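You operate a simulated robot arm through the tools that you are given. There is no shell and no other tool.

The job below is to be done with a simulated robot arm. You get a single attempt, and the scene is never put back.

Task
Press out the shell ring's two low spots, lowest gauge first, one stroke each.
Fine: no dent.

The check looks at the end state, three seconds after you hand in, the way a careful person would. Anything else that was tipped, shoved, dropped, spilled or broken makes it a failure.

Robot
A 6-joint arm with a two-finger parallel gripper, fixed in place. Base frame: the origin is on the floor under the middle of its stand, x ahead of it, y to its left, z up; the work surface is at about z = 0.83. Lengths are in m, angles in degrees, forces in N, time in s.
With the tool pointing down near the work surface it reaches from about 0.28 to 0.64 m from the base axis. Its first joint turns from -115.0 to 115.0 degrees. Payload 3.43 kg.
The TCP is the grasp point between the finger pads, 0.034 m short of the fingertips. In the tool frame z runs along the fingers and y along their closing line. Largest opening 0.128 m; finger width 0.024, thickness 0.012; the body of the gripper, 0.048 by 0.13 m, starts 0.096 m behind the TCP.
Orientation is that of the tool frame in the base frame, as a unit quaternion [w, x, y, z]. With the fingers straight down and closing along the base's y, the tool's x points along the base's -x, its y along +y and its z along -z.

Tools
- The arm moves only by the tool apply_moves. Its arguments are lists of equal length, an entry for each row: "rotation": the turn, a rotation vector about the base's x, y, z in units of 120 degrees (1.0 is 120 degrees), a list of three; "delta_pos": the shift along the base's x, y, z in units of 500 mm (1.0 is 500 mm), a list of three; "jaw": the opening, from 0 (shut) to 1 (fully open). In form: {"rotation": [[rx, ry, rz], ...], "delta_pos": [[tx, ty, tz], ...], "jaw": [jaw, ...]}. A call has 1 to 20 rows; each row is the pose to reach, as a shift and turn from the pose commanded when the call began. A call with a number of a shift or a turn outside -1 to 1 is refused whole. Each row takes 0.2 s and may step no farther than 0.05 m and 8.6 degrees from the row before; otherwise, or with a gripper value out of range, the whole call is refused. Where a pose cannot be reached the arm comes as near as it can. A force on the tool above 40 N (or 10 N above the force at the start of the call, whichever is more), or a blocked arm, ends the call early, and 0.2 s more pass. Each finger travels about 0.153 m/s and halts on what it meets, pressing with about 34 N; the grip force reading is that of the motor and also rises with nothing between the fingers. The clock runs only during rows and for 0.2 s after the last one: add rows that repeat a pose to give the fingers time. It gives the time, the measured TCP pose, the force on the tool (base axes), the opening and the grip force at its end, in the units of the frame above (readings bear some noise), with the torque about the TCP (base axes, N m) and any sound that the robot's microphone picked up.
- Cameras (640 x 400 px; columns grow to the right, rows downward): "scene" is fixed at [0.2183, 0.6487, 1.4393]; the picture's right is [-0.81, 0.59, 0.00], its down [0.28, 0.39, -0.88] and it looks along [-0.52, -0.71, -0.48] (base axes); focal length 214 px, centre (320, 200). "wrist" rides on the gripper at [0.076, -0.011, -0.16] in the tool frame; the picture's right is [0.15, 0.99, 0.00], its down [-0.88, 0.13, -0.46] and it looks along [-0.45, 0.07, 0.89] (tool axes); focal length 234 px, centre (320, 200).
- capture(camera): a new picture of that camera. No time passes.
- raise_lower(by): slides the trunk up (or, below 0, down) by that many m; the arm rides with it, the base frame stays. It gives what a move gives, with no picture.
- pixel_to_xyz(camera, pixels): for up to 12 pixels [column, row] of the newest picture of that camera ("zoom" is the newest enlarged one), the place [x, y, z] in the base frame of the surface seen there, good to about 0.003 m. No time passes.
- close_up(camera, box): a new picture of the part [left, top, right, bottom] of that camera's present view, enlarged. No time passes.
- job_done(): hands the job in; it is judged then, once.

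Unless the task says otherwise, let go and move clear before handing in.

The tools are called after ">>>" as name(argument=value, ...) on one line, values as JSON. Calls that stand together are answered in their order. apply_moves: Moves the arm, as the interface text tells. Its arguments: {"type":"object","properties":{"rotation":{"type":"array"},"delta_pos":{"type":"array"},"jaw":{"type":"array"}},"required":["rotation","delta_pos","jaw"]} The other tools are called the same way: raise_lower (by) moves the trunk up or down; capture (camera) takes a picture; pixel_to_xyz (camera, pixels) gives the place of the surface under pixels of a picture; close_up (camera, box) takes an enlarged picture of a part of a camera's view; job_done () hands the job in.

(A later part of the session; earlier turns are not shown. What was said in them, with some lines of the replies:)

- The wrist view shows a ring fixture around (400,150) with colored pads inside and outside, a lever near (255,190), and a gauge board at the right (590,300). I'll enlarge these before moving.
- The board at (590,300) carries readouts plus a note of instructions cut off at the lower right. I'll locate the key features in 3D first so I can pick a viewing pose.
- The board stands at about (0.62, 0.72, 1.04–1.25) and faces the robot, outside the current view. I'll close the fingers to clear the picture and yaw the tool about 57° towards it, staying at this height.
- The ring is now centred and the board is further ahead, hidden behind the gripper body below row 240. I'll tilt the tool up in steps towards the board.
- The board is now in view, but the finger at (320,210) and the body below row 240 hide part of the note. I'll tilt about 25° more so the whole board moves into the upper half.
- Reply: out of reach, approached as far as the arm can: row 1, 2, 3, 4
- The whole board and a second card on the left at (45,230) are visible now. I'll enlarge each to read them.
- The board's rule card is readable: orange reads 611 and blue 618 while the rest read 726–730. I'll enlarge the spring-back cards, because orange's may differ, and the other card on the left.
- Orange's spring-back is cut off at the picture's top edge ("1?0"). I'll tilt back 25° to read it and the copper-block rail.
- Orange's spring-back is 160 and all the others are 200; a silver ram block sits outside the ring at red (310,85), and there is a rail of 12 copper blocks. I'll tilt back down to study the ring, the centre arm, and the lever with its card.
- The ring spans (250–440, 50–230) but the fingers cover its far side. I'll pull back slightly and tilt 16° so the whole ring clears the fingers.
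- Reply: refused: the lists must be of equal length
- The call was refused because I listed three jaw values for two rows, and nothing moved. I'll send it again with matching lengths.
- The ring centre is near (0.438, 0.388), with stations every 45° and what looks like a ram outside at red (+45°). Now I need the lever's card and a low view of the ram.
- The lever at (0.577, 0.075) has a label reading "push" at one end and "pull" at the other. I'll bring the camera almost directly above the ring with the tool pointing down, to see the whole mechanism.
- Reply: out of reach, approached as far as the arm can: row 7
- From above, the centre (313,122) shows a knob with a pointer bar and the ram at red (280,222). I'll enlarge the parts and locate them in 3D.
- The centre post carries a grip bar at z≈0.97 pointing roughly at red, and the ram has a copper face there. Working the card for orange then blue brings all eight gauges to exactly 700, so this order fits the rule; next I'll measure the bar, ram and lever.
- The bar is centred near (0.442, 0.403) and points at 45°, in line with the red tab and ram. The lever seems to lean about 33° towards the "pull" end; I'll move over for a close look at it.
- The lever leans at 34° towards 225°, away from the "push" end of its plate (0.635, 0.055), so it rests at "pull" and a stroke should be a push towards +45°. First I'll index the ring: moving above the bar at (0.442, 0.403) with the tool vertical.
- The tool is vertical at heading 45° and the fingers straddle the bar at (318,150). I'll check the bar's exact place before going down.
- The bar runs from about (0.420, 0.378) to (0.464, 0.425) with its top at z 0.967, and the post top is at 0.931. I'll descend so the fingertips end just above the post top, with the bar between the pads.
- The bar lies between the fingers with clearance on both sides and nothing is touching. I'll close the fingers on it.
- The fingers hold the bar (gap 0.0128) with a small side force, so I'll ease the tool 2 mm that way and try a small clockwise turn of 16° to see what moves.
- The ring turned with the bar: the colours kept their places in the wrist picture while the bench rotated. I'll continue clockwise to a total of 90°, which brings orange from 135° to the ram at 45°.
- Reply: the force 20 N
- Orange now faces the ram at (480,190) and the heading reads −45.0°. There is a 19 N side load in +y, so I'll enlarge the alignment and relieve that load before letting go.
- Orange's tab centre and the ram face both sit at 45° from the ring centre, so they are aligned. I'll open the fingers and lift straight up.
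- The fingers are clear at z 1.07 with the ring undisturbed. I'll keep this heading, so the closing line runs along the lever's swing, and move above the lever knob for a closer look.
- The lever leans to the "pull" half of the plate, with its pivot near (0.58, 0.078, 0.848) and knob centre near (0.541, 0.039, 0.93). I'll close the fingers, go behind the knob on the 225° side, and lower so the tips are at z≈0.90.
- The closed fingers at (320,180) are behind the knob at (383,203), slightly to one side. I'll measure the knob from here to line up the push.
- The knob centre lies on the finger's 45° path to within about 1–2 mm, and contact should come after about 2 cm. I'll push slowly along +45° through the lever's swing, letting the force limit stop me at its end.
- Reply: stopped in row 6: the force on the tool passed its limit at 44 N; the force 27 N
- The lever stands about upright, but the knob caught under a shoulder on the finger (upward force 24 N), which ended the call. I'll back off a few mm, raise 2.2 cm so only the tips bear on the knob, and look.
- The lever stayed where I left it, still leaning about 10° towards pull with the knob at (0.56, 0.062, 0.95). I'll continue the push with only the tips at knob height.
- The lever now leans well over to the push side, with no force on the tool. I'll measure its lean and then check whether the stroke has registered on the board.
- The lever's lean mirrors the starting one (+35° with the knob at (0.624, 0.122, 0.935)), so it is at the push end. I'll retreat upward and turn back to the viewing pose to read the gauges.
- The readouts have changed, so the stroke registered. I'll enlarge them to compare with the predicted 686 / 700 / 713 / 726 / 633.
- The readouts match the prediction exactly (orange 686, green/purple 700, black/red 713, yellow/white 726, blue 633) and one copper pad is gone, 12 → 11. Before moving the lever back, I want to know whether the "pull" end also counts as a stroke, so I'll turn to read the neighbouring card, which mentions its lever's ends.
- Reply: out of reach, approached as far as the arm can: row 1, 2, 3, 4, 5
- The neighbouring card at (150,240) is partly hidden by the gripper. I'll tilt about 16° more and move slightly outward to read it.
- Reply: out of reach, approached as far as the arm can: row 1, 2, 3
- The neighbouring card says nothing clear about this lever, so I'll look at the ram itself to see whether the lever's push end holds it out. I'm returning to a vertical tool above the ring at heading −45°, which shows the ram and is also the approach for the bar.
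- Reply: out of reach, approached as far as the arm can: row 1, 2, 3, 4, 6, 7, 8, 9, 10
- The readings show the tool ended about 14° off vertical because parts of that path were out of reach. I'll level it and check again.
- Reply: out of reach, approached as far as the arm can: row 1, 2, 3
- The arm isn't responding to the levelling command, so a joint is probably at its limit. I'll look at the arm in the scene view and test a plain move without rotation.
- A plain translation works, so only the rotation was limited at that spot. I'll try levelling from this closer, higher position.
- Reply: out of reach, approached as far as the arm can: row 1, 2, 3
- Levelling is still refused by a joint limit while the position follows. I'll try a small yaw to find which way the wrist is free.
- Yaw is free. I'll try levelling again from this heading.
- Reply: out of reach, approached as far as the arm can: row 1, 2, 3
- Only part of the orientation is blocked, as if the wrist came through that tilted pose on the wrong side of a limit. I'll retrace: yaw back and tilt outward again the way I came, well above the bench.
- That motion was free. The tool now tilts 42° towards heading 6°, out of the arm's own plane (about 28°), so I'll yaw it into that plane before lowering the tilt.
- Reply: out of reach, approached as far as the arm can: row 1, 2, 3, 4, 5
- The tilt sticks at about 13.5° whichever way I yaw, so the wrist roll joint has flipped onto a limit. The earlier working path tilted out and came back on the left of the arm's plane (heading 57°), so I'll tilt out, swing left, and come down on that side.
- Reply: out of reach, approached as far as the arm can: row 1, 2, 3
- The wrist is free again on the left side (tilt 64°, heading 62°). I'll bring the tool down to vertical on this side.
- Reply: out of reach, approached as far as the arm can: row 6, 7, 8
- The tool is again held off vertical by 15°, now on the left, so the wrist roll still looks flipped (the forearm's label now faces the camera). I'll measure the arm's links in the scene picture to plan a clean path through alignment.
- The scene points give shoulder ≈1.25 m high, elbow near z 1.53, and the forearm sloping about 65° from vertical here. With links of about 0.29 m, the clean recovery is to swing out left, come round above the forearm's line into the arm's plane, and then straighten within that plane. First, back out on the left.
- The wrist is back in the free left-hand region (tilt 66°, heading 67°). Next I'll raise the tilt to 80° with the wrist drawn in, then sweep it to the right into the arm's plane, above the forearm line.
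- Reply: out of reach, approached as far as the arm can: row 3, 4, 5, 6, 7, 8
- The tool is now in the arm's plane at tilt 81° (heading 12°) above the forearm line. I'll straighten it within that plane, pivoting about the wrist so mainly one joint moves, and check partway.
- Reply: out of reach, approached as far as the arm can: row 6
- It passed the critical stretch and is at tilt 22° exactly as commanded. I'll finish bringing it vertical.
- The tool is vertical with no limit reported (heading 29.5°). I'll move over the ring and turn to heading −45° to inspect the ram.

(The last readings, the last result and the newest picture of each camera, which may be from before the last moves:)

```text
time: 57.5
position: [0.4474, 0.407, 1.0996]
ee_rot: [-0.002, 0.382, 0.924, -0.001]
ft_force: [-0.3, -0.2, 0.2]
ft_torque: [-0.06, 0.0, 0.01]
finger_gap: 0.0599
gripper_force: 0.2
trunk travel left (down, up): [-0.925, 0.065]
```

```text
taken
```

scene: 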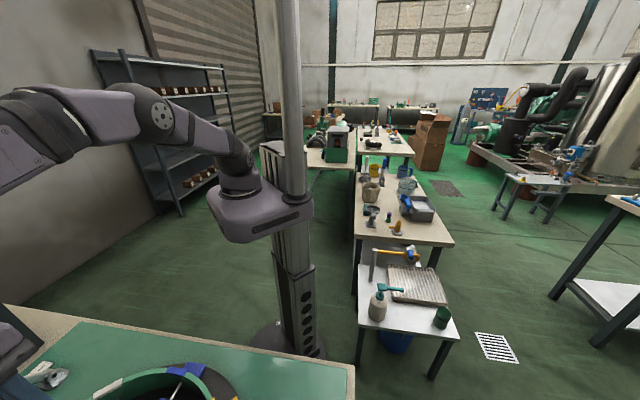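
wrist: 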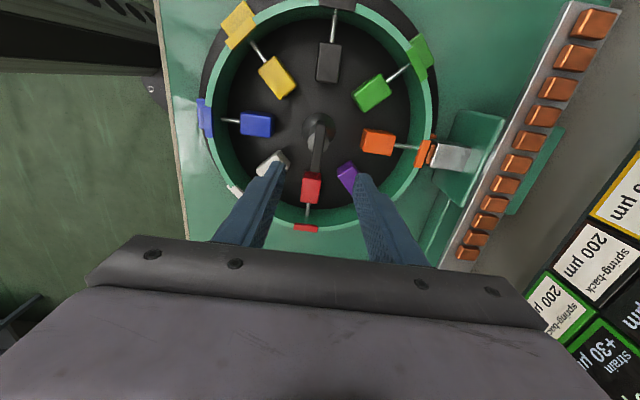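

The wrist is recovered and the tool is vertical above the bar again. I'll enlarge the ram and orange tab to see whether the ram is held out.

>>> close_up(camera="wrist", box=[380, 100, 520, 210])

>>> pixel_to_xyz(camera="wrist", pixels=[[424, 150], [430, 147], [434, 155], [440, 150], [437, 160], [455, 157], [468, 157], [441, 145]])

```text
3.64 times, centred on (450, 155) of wrist
```

zoom: 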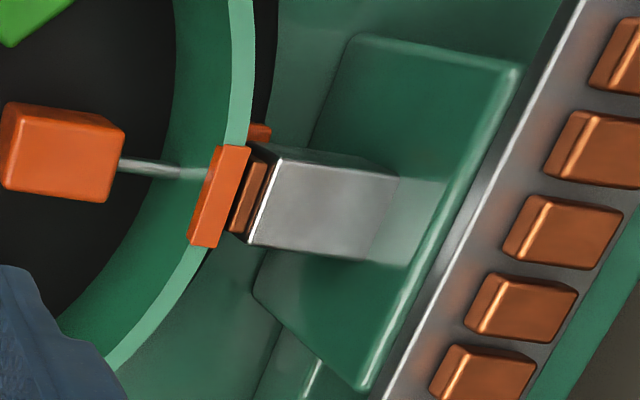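

```text
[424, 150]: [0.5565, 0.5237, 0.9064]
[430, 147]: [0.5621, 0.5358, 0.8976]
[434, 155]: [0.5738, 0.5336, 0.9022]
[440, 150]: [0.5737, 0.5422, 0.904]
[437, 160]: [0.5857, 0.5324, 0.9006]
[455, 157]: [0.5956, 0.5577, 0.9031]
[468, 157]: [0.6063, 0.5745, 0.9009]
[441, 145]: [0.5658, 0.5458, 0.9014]
```

The ram hasn't moved and is clear of the ring (copper face still at (0.574, 0.534)), so the stroke was a single event and the ring is free to turn. I'll index blue to the ram (half a turn) before touching the lever again, so whichever lever end makes the stroke, it lands on blue. Checking the bar first.

>>> pixel_to_xyz(camera="wrist", pixels=[[320, 120], [319, 130], [318, 140], [317, 150], [316, 160], [315, 168]])

>>> close_up(camera="wrist", box=[270, 90, 370, 190])

```text
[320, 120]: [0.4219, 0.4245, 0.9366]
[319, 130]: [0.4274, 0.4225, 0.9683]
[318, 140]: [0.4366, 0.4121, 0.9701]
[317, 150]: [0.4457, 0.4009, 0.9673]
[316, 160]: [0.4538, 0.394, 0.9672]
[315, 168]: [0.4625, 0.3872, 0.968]
```

```text
4.00 times, centred on (320, 140) of wrist
```

zoom: 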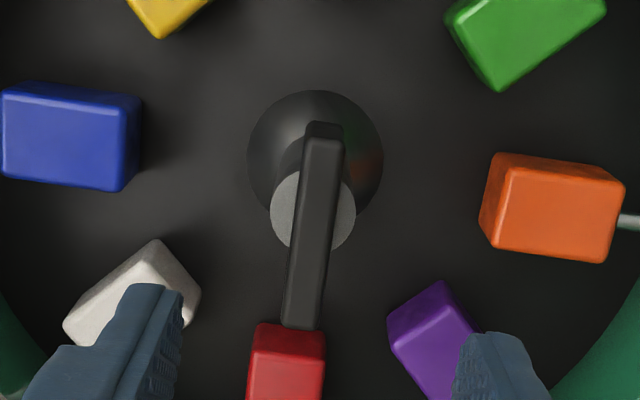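

The bar lies along x+y≈0.8485; combined with the earlier grip readings the post centre is (0.4448, 0.4037). I'll descend onto it and close.

>>> apply_moves(rotation=[[0, 0, 0], [0, 0, 0], [0, 0, 0], [0, 0, 0], [0, 0, 0]], delta_pos=[[-0.0052, -0.0066, -0.08], [-0.0052, -0.0066, -0.16], [-0.0052, -0.0066, -0.22], [-0.0052, -0.0066, -0.2545], [-0.0052, -0.0066, -0.2545]], jaw=[0.47, 0.47, 0.47, 0.47, 0.47])

>>> apply_moves(rotation=[[0, 0, 0], [0, 0, 0], [0, 0, 0]], delta_pos=[[0, 0, 0], [0, 0, 0], [0, 0, 0]], jaw=[0.2, 0, 0])

```text
time: 58.8
position: [0.4407, 0.4019, 0.9711]
ee_rot: [-0.001, 0.382, 0.924, 0.0]
ft_force: [0.9, 0.2, 0.7]
ft_torque: [0.02, 0.0, 0.05]
finger_gap: 0.0602
gripper_force: 0.1
trunk travel left (down, up): [-0.925, 0.065]
```

```text
time: 59.5
position: [0.4436, 0.4046, 0.9713]
ee_rot: [0.0, 0.382, 0.924, 0.002]
ft_force: [10.0, 10.4, -0.6]
ft_torque: [-0.32, 0.35, 0.0]
finger_gap: 0.0126
gripper_force: 45.3
trunk travel left (down, up): [-0.925, 0.065]
```

Gripped (gap 0.0126) with a small centring force. I'll recentre on the post and turn anticlockwise 90° in steps.

>>> apply_moves(rotation=[[0, 0, 0], [0, 0, 0.0682], [0, 0, 0.1364], [0, 0, 0.2045], [0, 0, 0.2727], [0, 0, 0.3409], [0, 0, 0.4091], [0, 0, 0.4773], [0, 0, 0.5455], [0, 0, 0.6136], [0, 0, 0.6818], [0, 0, 0.75]], delta_pos=[[0.008, 0.004, 0], [0.008, 0.004, 0], [0.008, 0.004, 0], [0.008, 0.004, 0], [0.008, 0.004, 0], [0.008, 0.004, 0], [0.008, 0.004, 0], [0.008, 0.004, 0], [0.008, 0.004, 0], [0.008, 0.004, 0], [0.008, 0.004, 0], [0.008, 0.004, 0]], jaw=[0, 0, 0, 0, 0, 0, 0, 0, 0, 0, 0, 0])

>>> capture(camera="wrist")

```text
time: 62.1
position: [0.4434, 0.3999, 0.9717]
ee_rot: [-0.004, -0.384, 0.923, -0.002]
ft_force: [-16.0, -11.7, -8.0]
ft_torque: [0.83, -0.31, -0.11]
finger_gap: 0.013
gripper_force: 44.9
trunk travel left (down, up): [-0.925, 0.065]
```

```text
taken
```

wrist: 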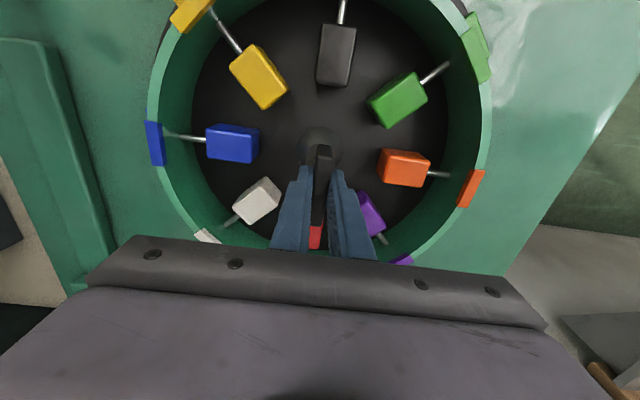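

Halfway: the ring turned freely and red is back at the ram, with a 20 N pull along the bar. I'll ease that off a few mm and turn the remaining 90°.

>>> apply_moves(rotation=[[0, 0, 0], [0, 0, 0.0682], [0, 0, 0.1364], [0, 0, 0.2045], [0, 0, 0.2727], [0, 0, 0.3409], [0, 0, 0.4091], [0, 0, 0.4773], [0, 0, 0.5455], [0, 0, 0.6136], [0, 0, 0.6818], [0, 0, 0.75]], delta_pos=[[-0.006, -0.005, 0], [-0.006, -0.005, 0], [-0.006, -0.005, 0], [-0.006, -0.005, 0], [-0.004, -0.004, 0], [-0.002, -0.002, 0], [0, 0, 0], [0, 0, 0], [0, 0, 0], [0, 0, 0], [0, 0, 0], [0, 0, 0]], jaw=[0, 0, 0, 0, 0, 0, 0, 0, 0, 0, 0, 0])

>>> capture(camera="wrist")

```text
time: 64.8
position: [0.448, 0.4002, 0.9716]
ee_rot: [0.001, 0.925, -0.38, 0.001]
ft_force: [-0.3, -18.0, -12.0]
ft_torque: [-0.84, -1.02, -0.1]
finger_gap: 0.0127
gripper_force: 45.4
trunk travel left (down, up): [-0.925, 0.065]
```

```text
taken
```

wrist: 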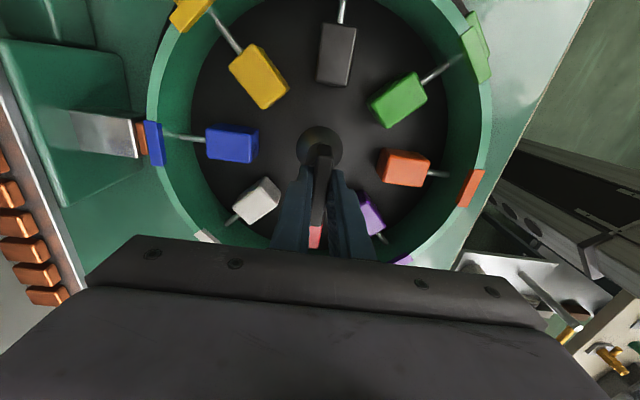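

Blue now faces the ram at (140,140), heading 135.3°. I'll check the alignment closely.

>>> close_up(camera="wrist", box=[60, 80, 260, 200])

>>> pixel_to_xyz(camera="wrist", pixels=[[152, 128], [156, 142], [160, 158], [134, 120], [137, 138], [139, 154], [110, 130], [148, 142]])

```text
3.20 times, centred on (160, 140) of wrist
```

zoom: 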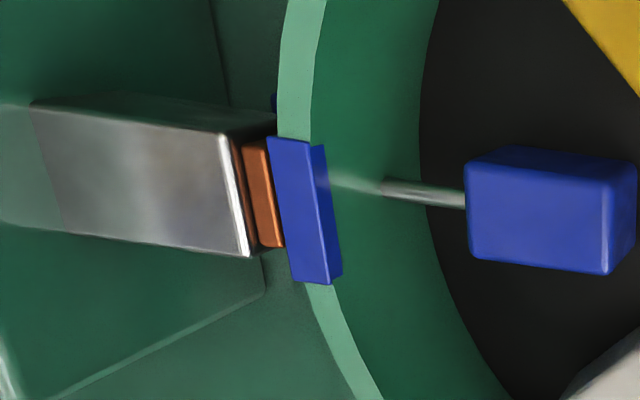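

```text
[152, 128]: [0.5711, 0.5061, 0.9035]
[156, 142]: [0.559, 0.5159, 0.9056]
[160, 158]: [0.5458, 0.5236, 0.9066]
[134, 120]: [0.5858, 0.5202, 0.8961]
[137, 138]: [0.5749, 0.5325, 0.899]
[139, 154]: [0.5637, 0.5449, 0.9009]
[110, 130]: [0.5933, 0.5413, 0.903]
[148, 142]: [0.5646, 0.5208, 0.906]
```

Blue's tab and the ram face both sit at about 44.6° from the centre, so they are aligned. I'll relieve the side load, open, and lift away.

>>> apply_moves(rotation=[[0, 0, 0], [0, 0, 0]], delta_pos=[[0, -0.006, 0], [0, -0.006, 0]], jaw=[0, 0])

>>> apply_moves(rotation=[[0, 0, 0], [0, 0, 0], [0, 0, 0], [0, 0, 0], [0, 0, 0]], delta_pos=[[0, 0, 0], [0, 0, 0], [0, 0, 0.06], [0, 0, 0.14], [0, 0, 0.22]], jaw=[0.4, 0.47, 0.47, 0.47, 0.47])

>>> capture(camera="wrist")

```text
time: 65.3
position: [0.4474, 0.4013, 0.9719]
ee_rot: [0.0, 0.925, -0.381, 0.0]
ft_force: [1.1, -6.6, -13.2]
ft_torque: [-1.4, -1.13, 0.07]
finger_gap: 0.0129
gripper_force: 45.0
trunk travel left (down, up): [-0.925, 0.065]
```

```text
time: 66.5
position: [0.447, 0.4018, 1.0813]
ee_rot: [0.0, 0.924, -0.382, 0.001]
ft_force: [-0.1, -0.5, 0.6]
ft_torque: [0.01, 0.02, 0.0]
finger_gap: 0.0603
gripper_force: 0.0
trunk travel left (down, up): [-0.925, 0.065]
```

```text
taken
```

wrist: 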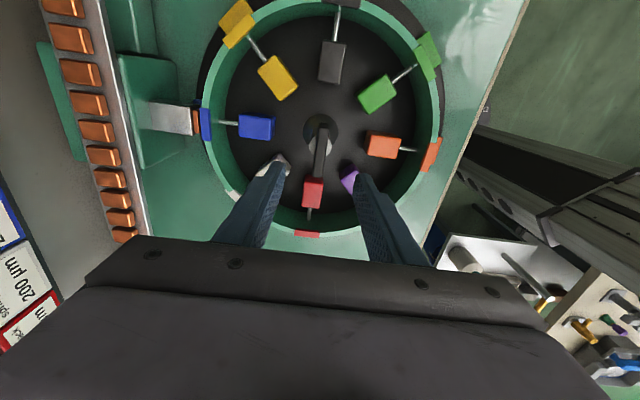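

The ring stands with blue at the ram and nothing else moved. The lever is still at the push end, so I'll turn the tool back to heading −45° and bring the open fingers over the lever along its swing, to draw it back with the far finger.

>>> apply_moves(rotation=[[0, 0, -0.0682], [0, 0, -0.1364], [0, 0, -0.2045], [0, 0, -0.2727], [0, 0, -0.3409], [0, 0, -0.4091], [0, 0, -0.4773], [0, 0, -0.5455], [0, 0, -0.6136], [0, 0, -0.6818], [0, 0, -0.75]], delta_pos=[[0, 0, 0], [0, 0, 0], [0, 0, 0], [0, 0, 0], [0, 0, 0], [0, 0, 0], [0, 0, 0], [0, 0, 0], [0, 0, 0], [0, 0, 0], [0, 0, 0]], jaw=[0.47, 0.47, 0.47, 0.47, 0.47, 0.47, 0.47, 0.47, 0.47, 0.47, 0.47])

>>> apply_moves(rotation=[[0, 0, -0.0682], [0, 0, -0.1364], [0, 0, -0.2045], [0, 0, -0.2727], [0, 0, -0.3409], [0, 0, -0.4091], [0, 0, -0.4773], [0, 0, -0.5455], [0, 0, -0.6136], [0, 0, -0.6818], [0, 0, -0.75]], delta_pos=[[0.0293, -0.0538, -0.005], [0.0585, -0.1076, -0.01], [0.0878, -0.1615, -0.015], [0.1171, -0.2153, -0.02], [0.1464, -0.2691, -0.025], [0.1756, -0.3229, -0.03], [0.2049, -0.3767, -0.03], [0.2342, -0.4305, -0.03], [0.2635, -0.4844, -0.03], [0.2927, -0.5382, -0.03], [0.322, -0.592, -0.03]], jaw=[0.5, 0.55, 0.6, 0.65, 0.7, 0.7, 0.7, 0.7, 0.7, 0.7, 0.7])

>>> capture(camera="wrist")

```text
time: 69.0
position: [0.4455, 0.3997, 1.0821]
ee_rot: [-0.001, -0.382, 0.924, 0.0]
ft_force: [-0.2, 0.6, -0.2]
ft_torque: [0.0, 0.03, 0.04]
finger_gap: 0.0599
gripper_force: 0.1
trunk travel left (down, up): [-0.925, 0.065]
```

```text
time: 71.3
position: [0.6087, 0.1036, 1.0663]
ee_rot: [-0.001, 0.384, 0.923, 0.001]
ft_force: [0.2, -1.8, 0.3]
ft_torque: [0.02, 0.04, -0.02]
finger_gap: 0.0896
gripper_force: 0.1
trunk travel left (down, up): [-0.925, 0.065]
```

```text
taken
```

wrist: 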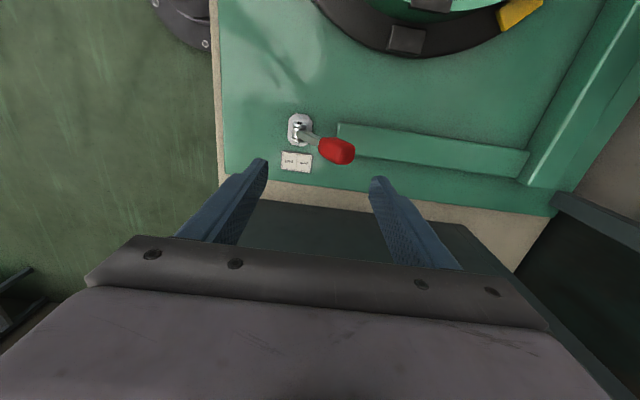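

The lever is still at the push side (knob at (337,151)) between the two fingers. I'll measure it once more before going down.

>>> pixel_to_xyz(camera="wrist", pixels=[[325, 148], [332, 150], [340, 152], [350, 153], [338, 142], [336, 160], [310, 137], [299, 130], [303, 162], [288, 161]])

>>> close_up(camera="wrist", box=[260, 100, 380, 190])

```text
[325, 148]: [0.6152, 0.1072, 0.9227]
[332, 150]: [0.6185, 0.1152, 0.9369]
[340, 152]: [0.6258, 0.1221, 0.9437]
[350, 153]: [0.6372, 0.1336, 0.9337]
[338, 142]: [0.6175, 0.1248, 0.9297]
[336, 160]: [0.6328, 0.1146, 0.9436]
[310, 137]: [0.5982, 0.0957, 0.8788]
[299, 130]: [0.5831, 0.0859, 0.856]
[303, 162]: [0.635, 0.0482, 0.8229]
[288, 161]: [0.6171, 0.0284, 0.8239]
```

```text
4.44 times, centred on (320, 145) of wrist
```

zoom: 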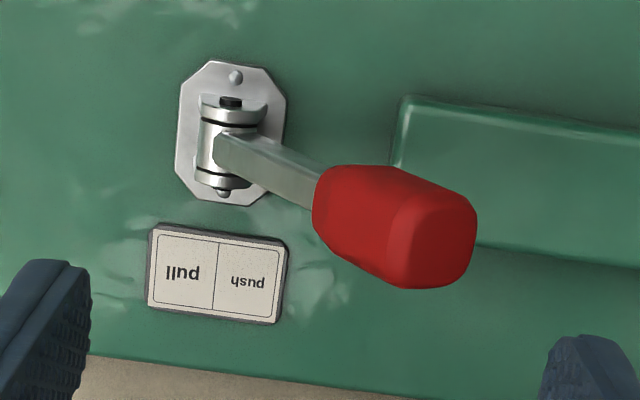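

The knob's front reaches about 0.081 m from the pivot along the swing, so I'll open a little wider (0.102 m) and descend with the fingers on either side of it.

>>> apply_moves(rotation=[[0, 0, 0], [0, 0, 0], [0, 0, 0], [0, 0, 0], [0, 0, 0], [0, 0, 0]], delta_pos=[[0.002, 0.003, 0], [0.002, 0.003, 0], [0.002, 0.003, -0.08], [0.002, 0.003, -0.16], [0.002, 0.003, -0.22], [0.002, 0.003, -0.26]], jaw=[0.8, 0.8, 0.8, 0.8, 0.8, 0.8])

>>> capture(camera="wrist")

```text
time: 72.8
position: [0.6088, 0.1071, 0.9358]
ee_rot: [-0.001, 0.382, 0.924, -0.001]
ft_force: [0.2, -0.1, -0.2]
ft_torque: [0.03, 0.01, 0.01]
finger_gap: 0.1025
gripper_force: 0.1
trunk travel left (down, up): [-0.925, 0.065]
```

```text
taken
```

wrist: 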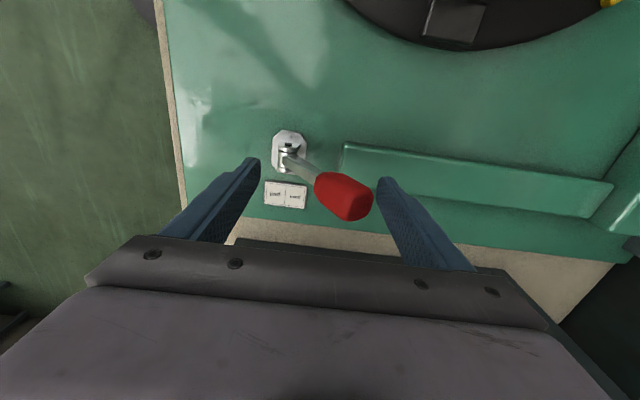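

The far finger (385,190) is just beyond the knob with the near finger clear of the shaft. I'll draw the lever back slowly along the swing to the pull end.

>>> apply_moves(rotation=[[0, 0, 0], [0, 0, 0], [0, 0, 0], [0, 0, 0], [0, 0, 0], [0, 0, 0], [0, 0, 0], [0, 0, 0], [0, 0, 0], [0, 0, 0], [0, 0, 0], [0, 0, 0]], delta_pos=[[-0.0137, -0.0137, 0], [-0.0274, -0.0274, 0], [-0.0411, -0.0411, 0], [-0.0548, -0.0548, 0], [-0.0685, -0.0685, 0], [-0.0822, -0.0822, 0], [-0.0959, -0.0959, 0], [-0.1096, -0.1096, 0], [-0.1233, -0.1233, 0], [-0.137, -0.137, 0], [-0.1507, -0.1507, 0], [-0.164, -0.164, 0]], jaw=[0.8, 0.8, 0.8, 0.8, 0.8, 0.8, 0.8, 0.8, 0.8, 0.8, 0.8, 0.8])

>>> capture(camera="wrist")

>>> close_up(camera="scene", box=[0, 280, 140, 400])

```text
time: 75.3
position: [0.5246, 0.0242, 0.9368]
ee_rot: [-0.002, 0.382, 0.924, 0.0]
ft_force: [0.7, -0.9, -0.4]
ft_torque: [0.02, -0.03, -0.02]
finger_gap: 0.1024
gripper_force: 0.1
trunk travel left (down, up): [-0.925, 0.065]
```

```text
taken
```

wrist: 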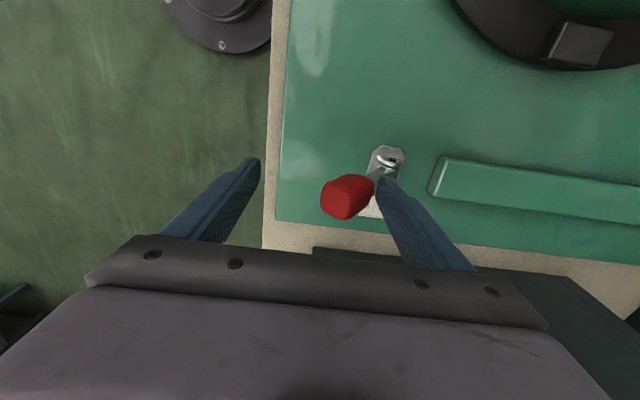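

```text
3.33 times, centred on (70, 340) of scene
```

zoom: 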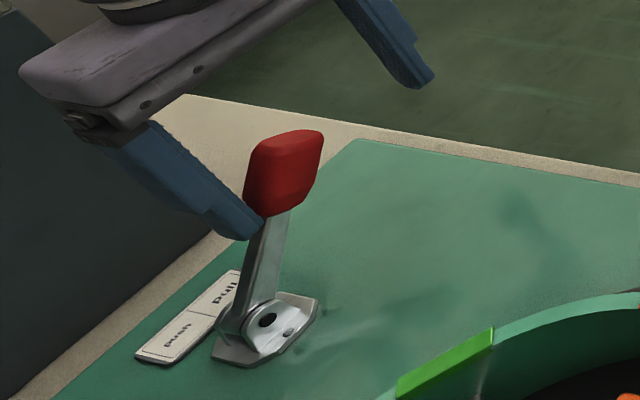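

The lever is back at the pull end, standing exactly as it did at the start. I'll lift straight up and return to the left-side viewing pose, the route that worked before, to see whether the gauges changed.

>>> apply_moves(rotation=[[0, 0, 0], [0, 0, 0], [0, 0, 0.0708], [0, 0, 0.1417], [0, 0, 0.2125], [0, 0, 0.2833], [0, 0, 0.3542], [0, 0, 0.425], [0, 0, 0.4958], [0, 0, 0.5667], [0, 0, 0.6375], [0, 0, 0.7083], [0, 0, 0.7792], [0, 0, 0.85]], delta_pos=[[0, 0, 0.09], [0, 0, 0.18], [-0.0158, 0.0312, 0.2122], [-0.0315, 0.0623, 0.2443], [-0.0473, 0.0935, 0.2765], [-0.063, 0.1247, 0.3087], [-0.0788, 0.1558, 0.3408], [-0.0945, 0.187, 0.373], [-0.1103, 0.2182, 0.4052], [-0.126, 0.2493, 0.4373], [-0.1418, 0.2805, 0.4695], [-0.1575, 0.3117, 0.5017], [-0.1733, 0.3428, 0.5338], [-0.189, 0.374, 0.566]], jaw=[0.8, 0.8, 0.7, 0.6, 0.5, 0.4, 0.3, 0.2, 0.1, 0, 0, 0, 0, 0])

>>> apply_moves(rotation=[[0.0582, -0.0378, 0], [0.1165, -0.0756, 0], [0.1747, -0.1134, 0], [0.2329, -0.1512, 0], [0.2912, -0.1891, 0], [0.3494, -0.2269, 0], [0.4077, -0.2647, 0], [0.4659, -0.3025, 0]], delta_pos=[[0, 0, 0], [0, 0, 0], [0, 0, 0], [0, 0, 0], [0, 0, 0], [0, 0, 0], [0, 0, 0], [0, 0, 0]], jaw=[0, 0, 0, 0, 0, 0, 0, 0])

>>> capture(camera="wrist")

>>> close_up(camera="wrist", box=[170, 75, 310, 175])

>>> close_up(camera="wrist", box=[290, 90, 430, 190])

```text
time: 78.3
position: [0.4313, 0.2129, 1.2218]
ee_rot: [0.0, -0.479, 0.878, -0.001]
ft_force: [-0.1, 0.2, -0.4]
ft_torque: [-0.03, 0.02, -0.01]
finger_gap: 0.0
gripper_force: 33.0
trunk travel left (down, up): [-0.925, 0.065]
```

```text
time: 80.2
position: [0.4331, 0.2112, 1.2204]
ee_rot: [0.483, -0.399, 0.735, 0.261]
ft_force: [0.9, 0.3, 0.7]
ft_torque: [-0.01, -0.01, 0.01]
finger_gap: 0.0
gripper_force: 33.0
trunk travel left (down, up): [-0.925, 0.065]
```

```text
taken
```

wrist: 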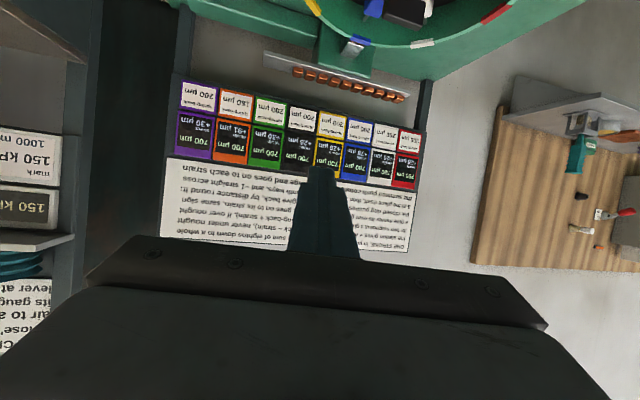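

```text
4.00 times, centred on (240, 125) of wrist
```

zoom: 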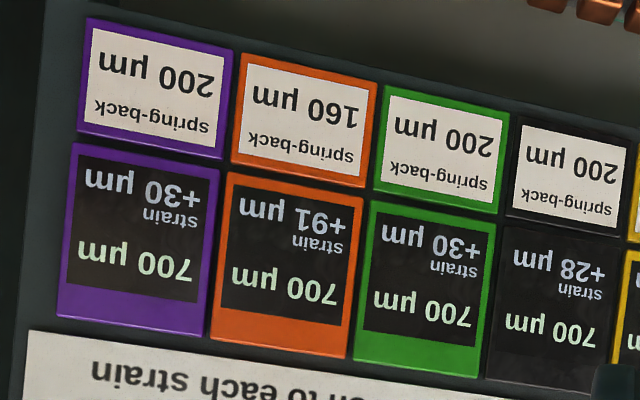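

```text
4.00 times, centred on (360, 140) of wrist
```

zoom: 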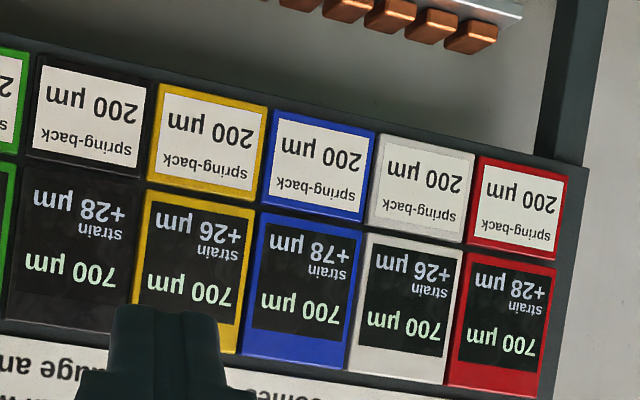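

The pull end did count as a stroke, and it landed on blue. All eight gauges now read 700 µm and 10 copper pads remain, so exactly two strokes have been made. I'll take one last look at the scene before handing in.

>>> capture(camera="scene")

>>> close_up(camera="wrist", box=[240, 0, 440, 110])

```text
taken
```

scene: 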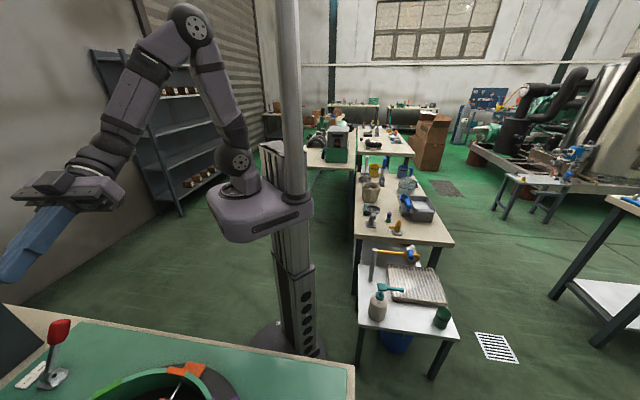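

```text
3.20 times, centred on (340, 55) of wrist
```

zoom: 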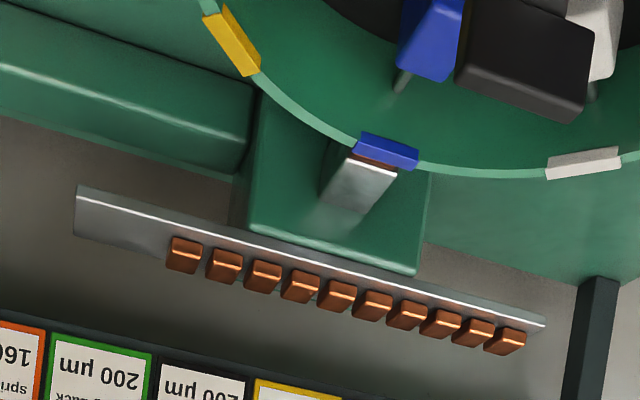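

The lever rests at its starting position (58,330), 10 pads are left on the rail, every gauge reads 700, and the arm is clear of the bench with nothing disturbed. I'm handing in.

>>> job_done()

```text
The job is handed in.
```

Both low spots are pressed out, with one stroke each. Orange went first (it had the lowest gauge, 611 µm), then blue (618 µm). All eight gauges read 700 µm in my last look before handing in.

- **Lever:** a stroke registers at both ends of the lever, "push" and "pull". I turned the ring to blue before drawing the lever back, so the return stroke landed on blue and not on orange again. The rail went from 12 copper pads to 10, which matches two strokes.
- **Arm:** partway through, the wrist jammed against a joint limit while I was trying to read a card. I worked it free well above the bench without touching anything.
- **End state:** the lever is back where it started, the ring stands with blue at the ram, and the arm is clear of the bench. I saw nothing else moved or damaged.
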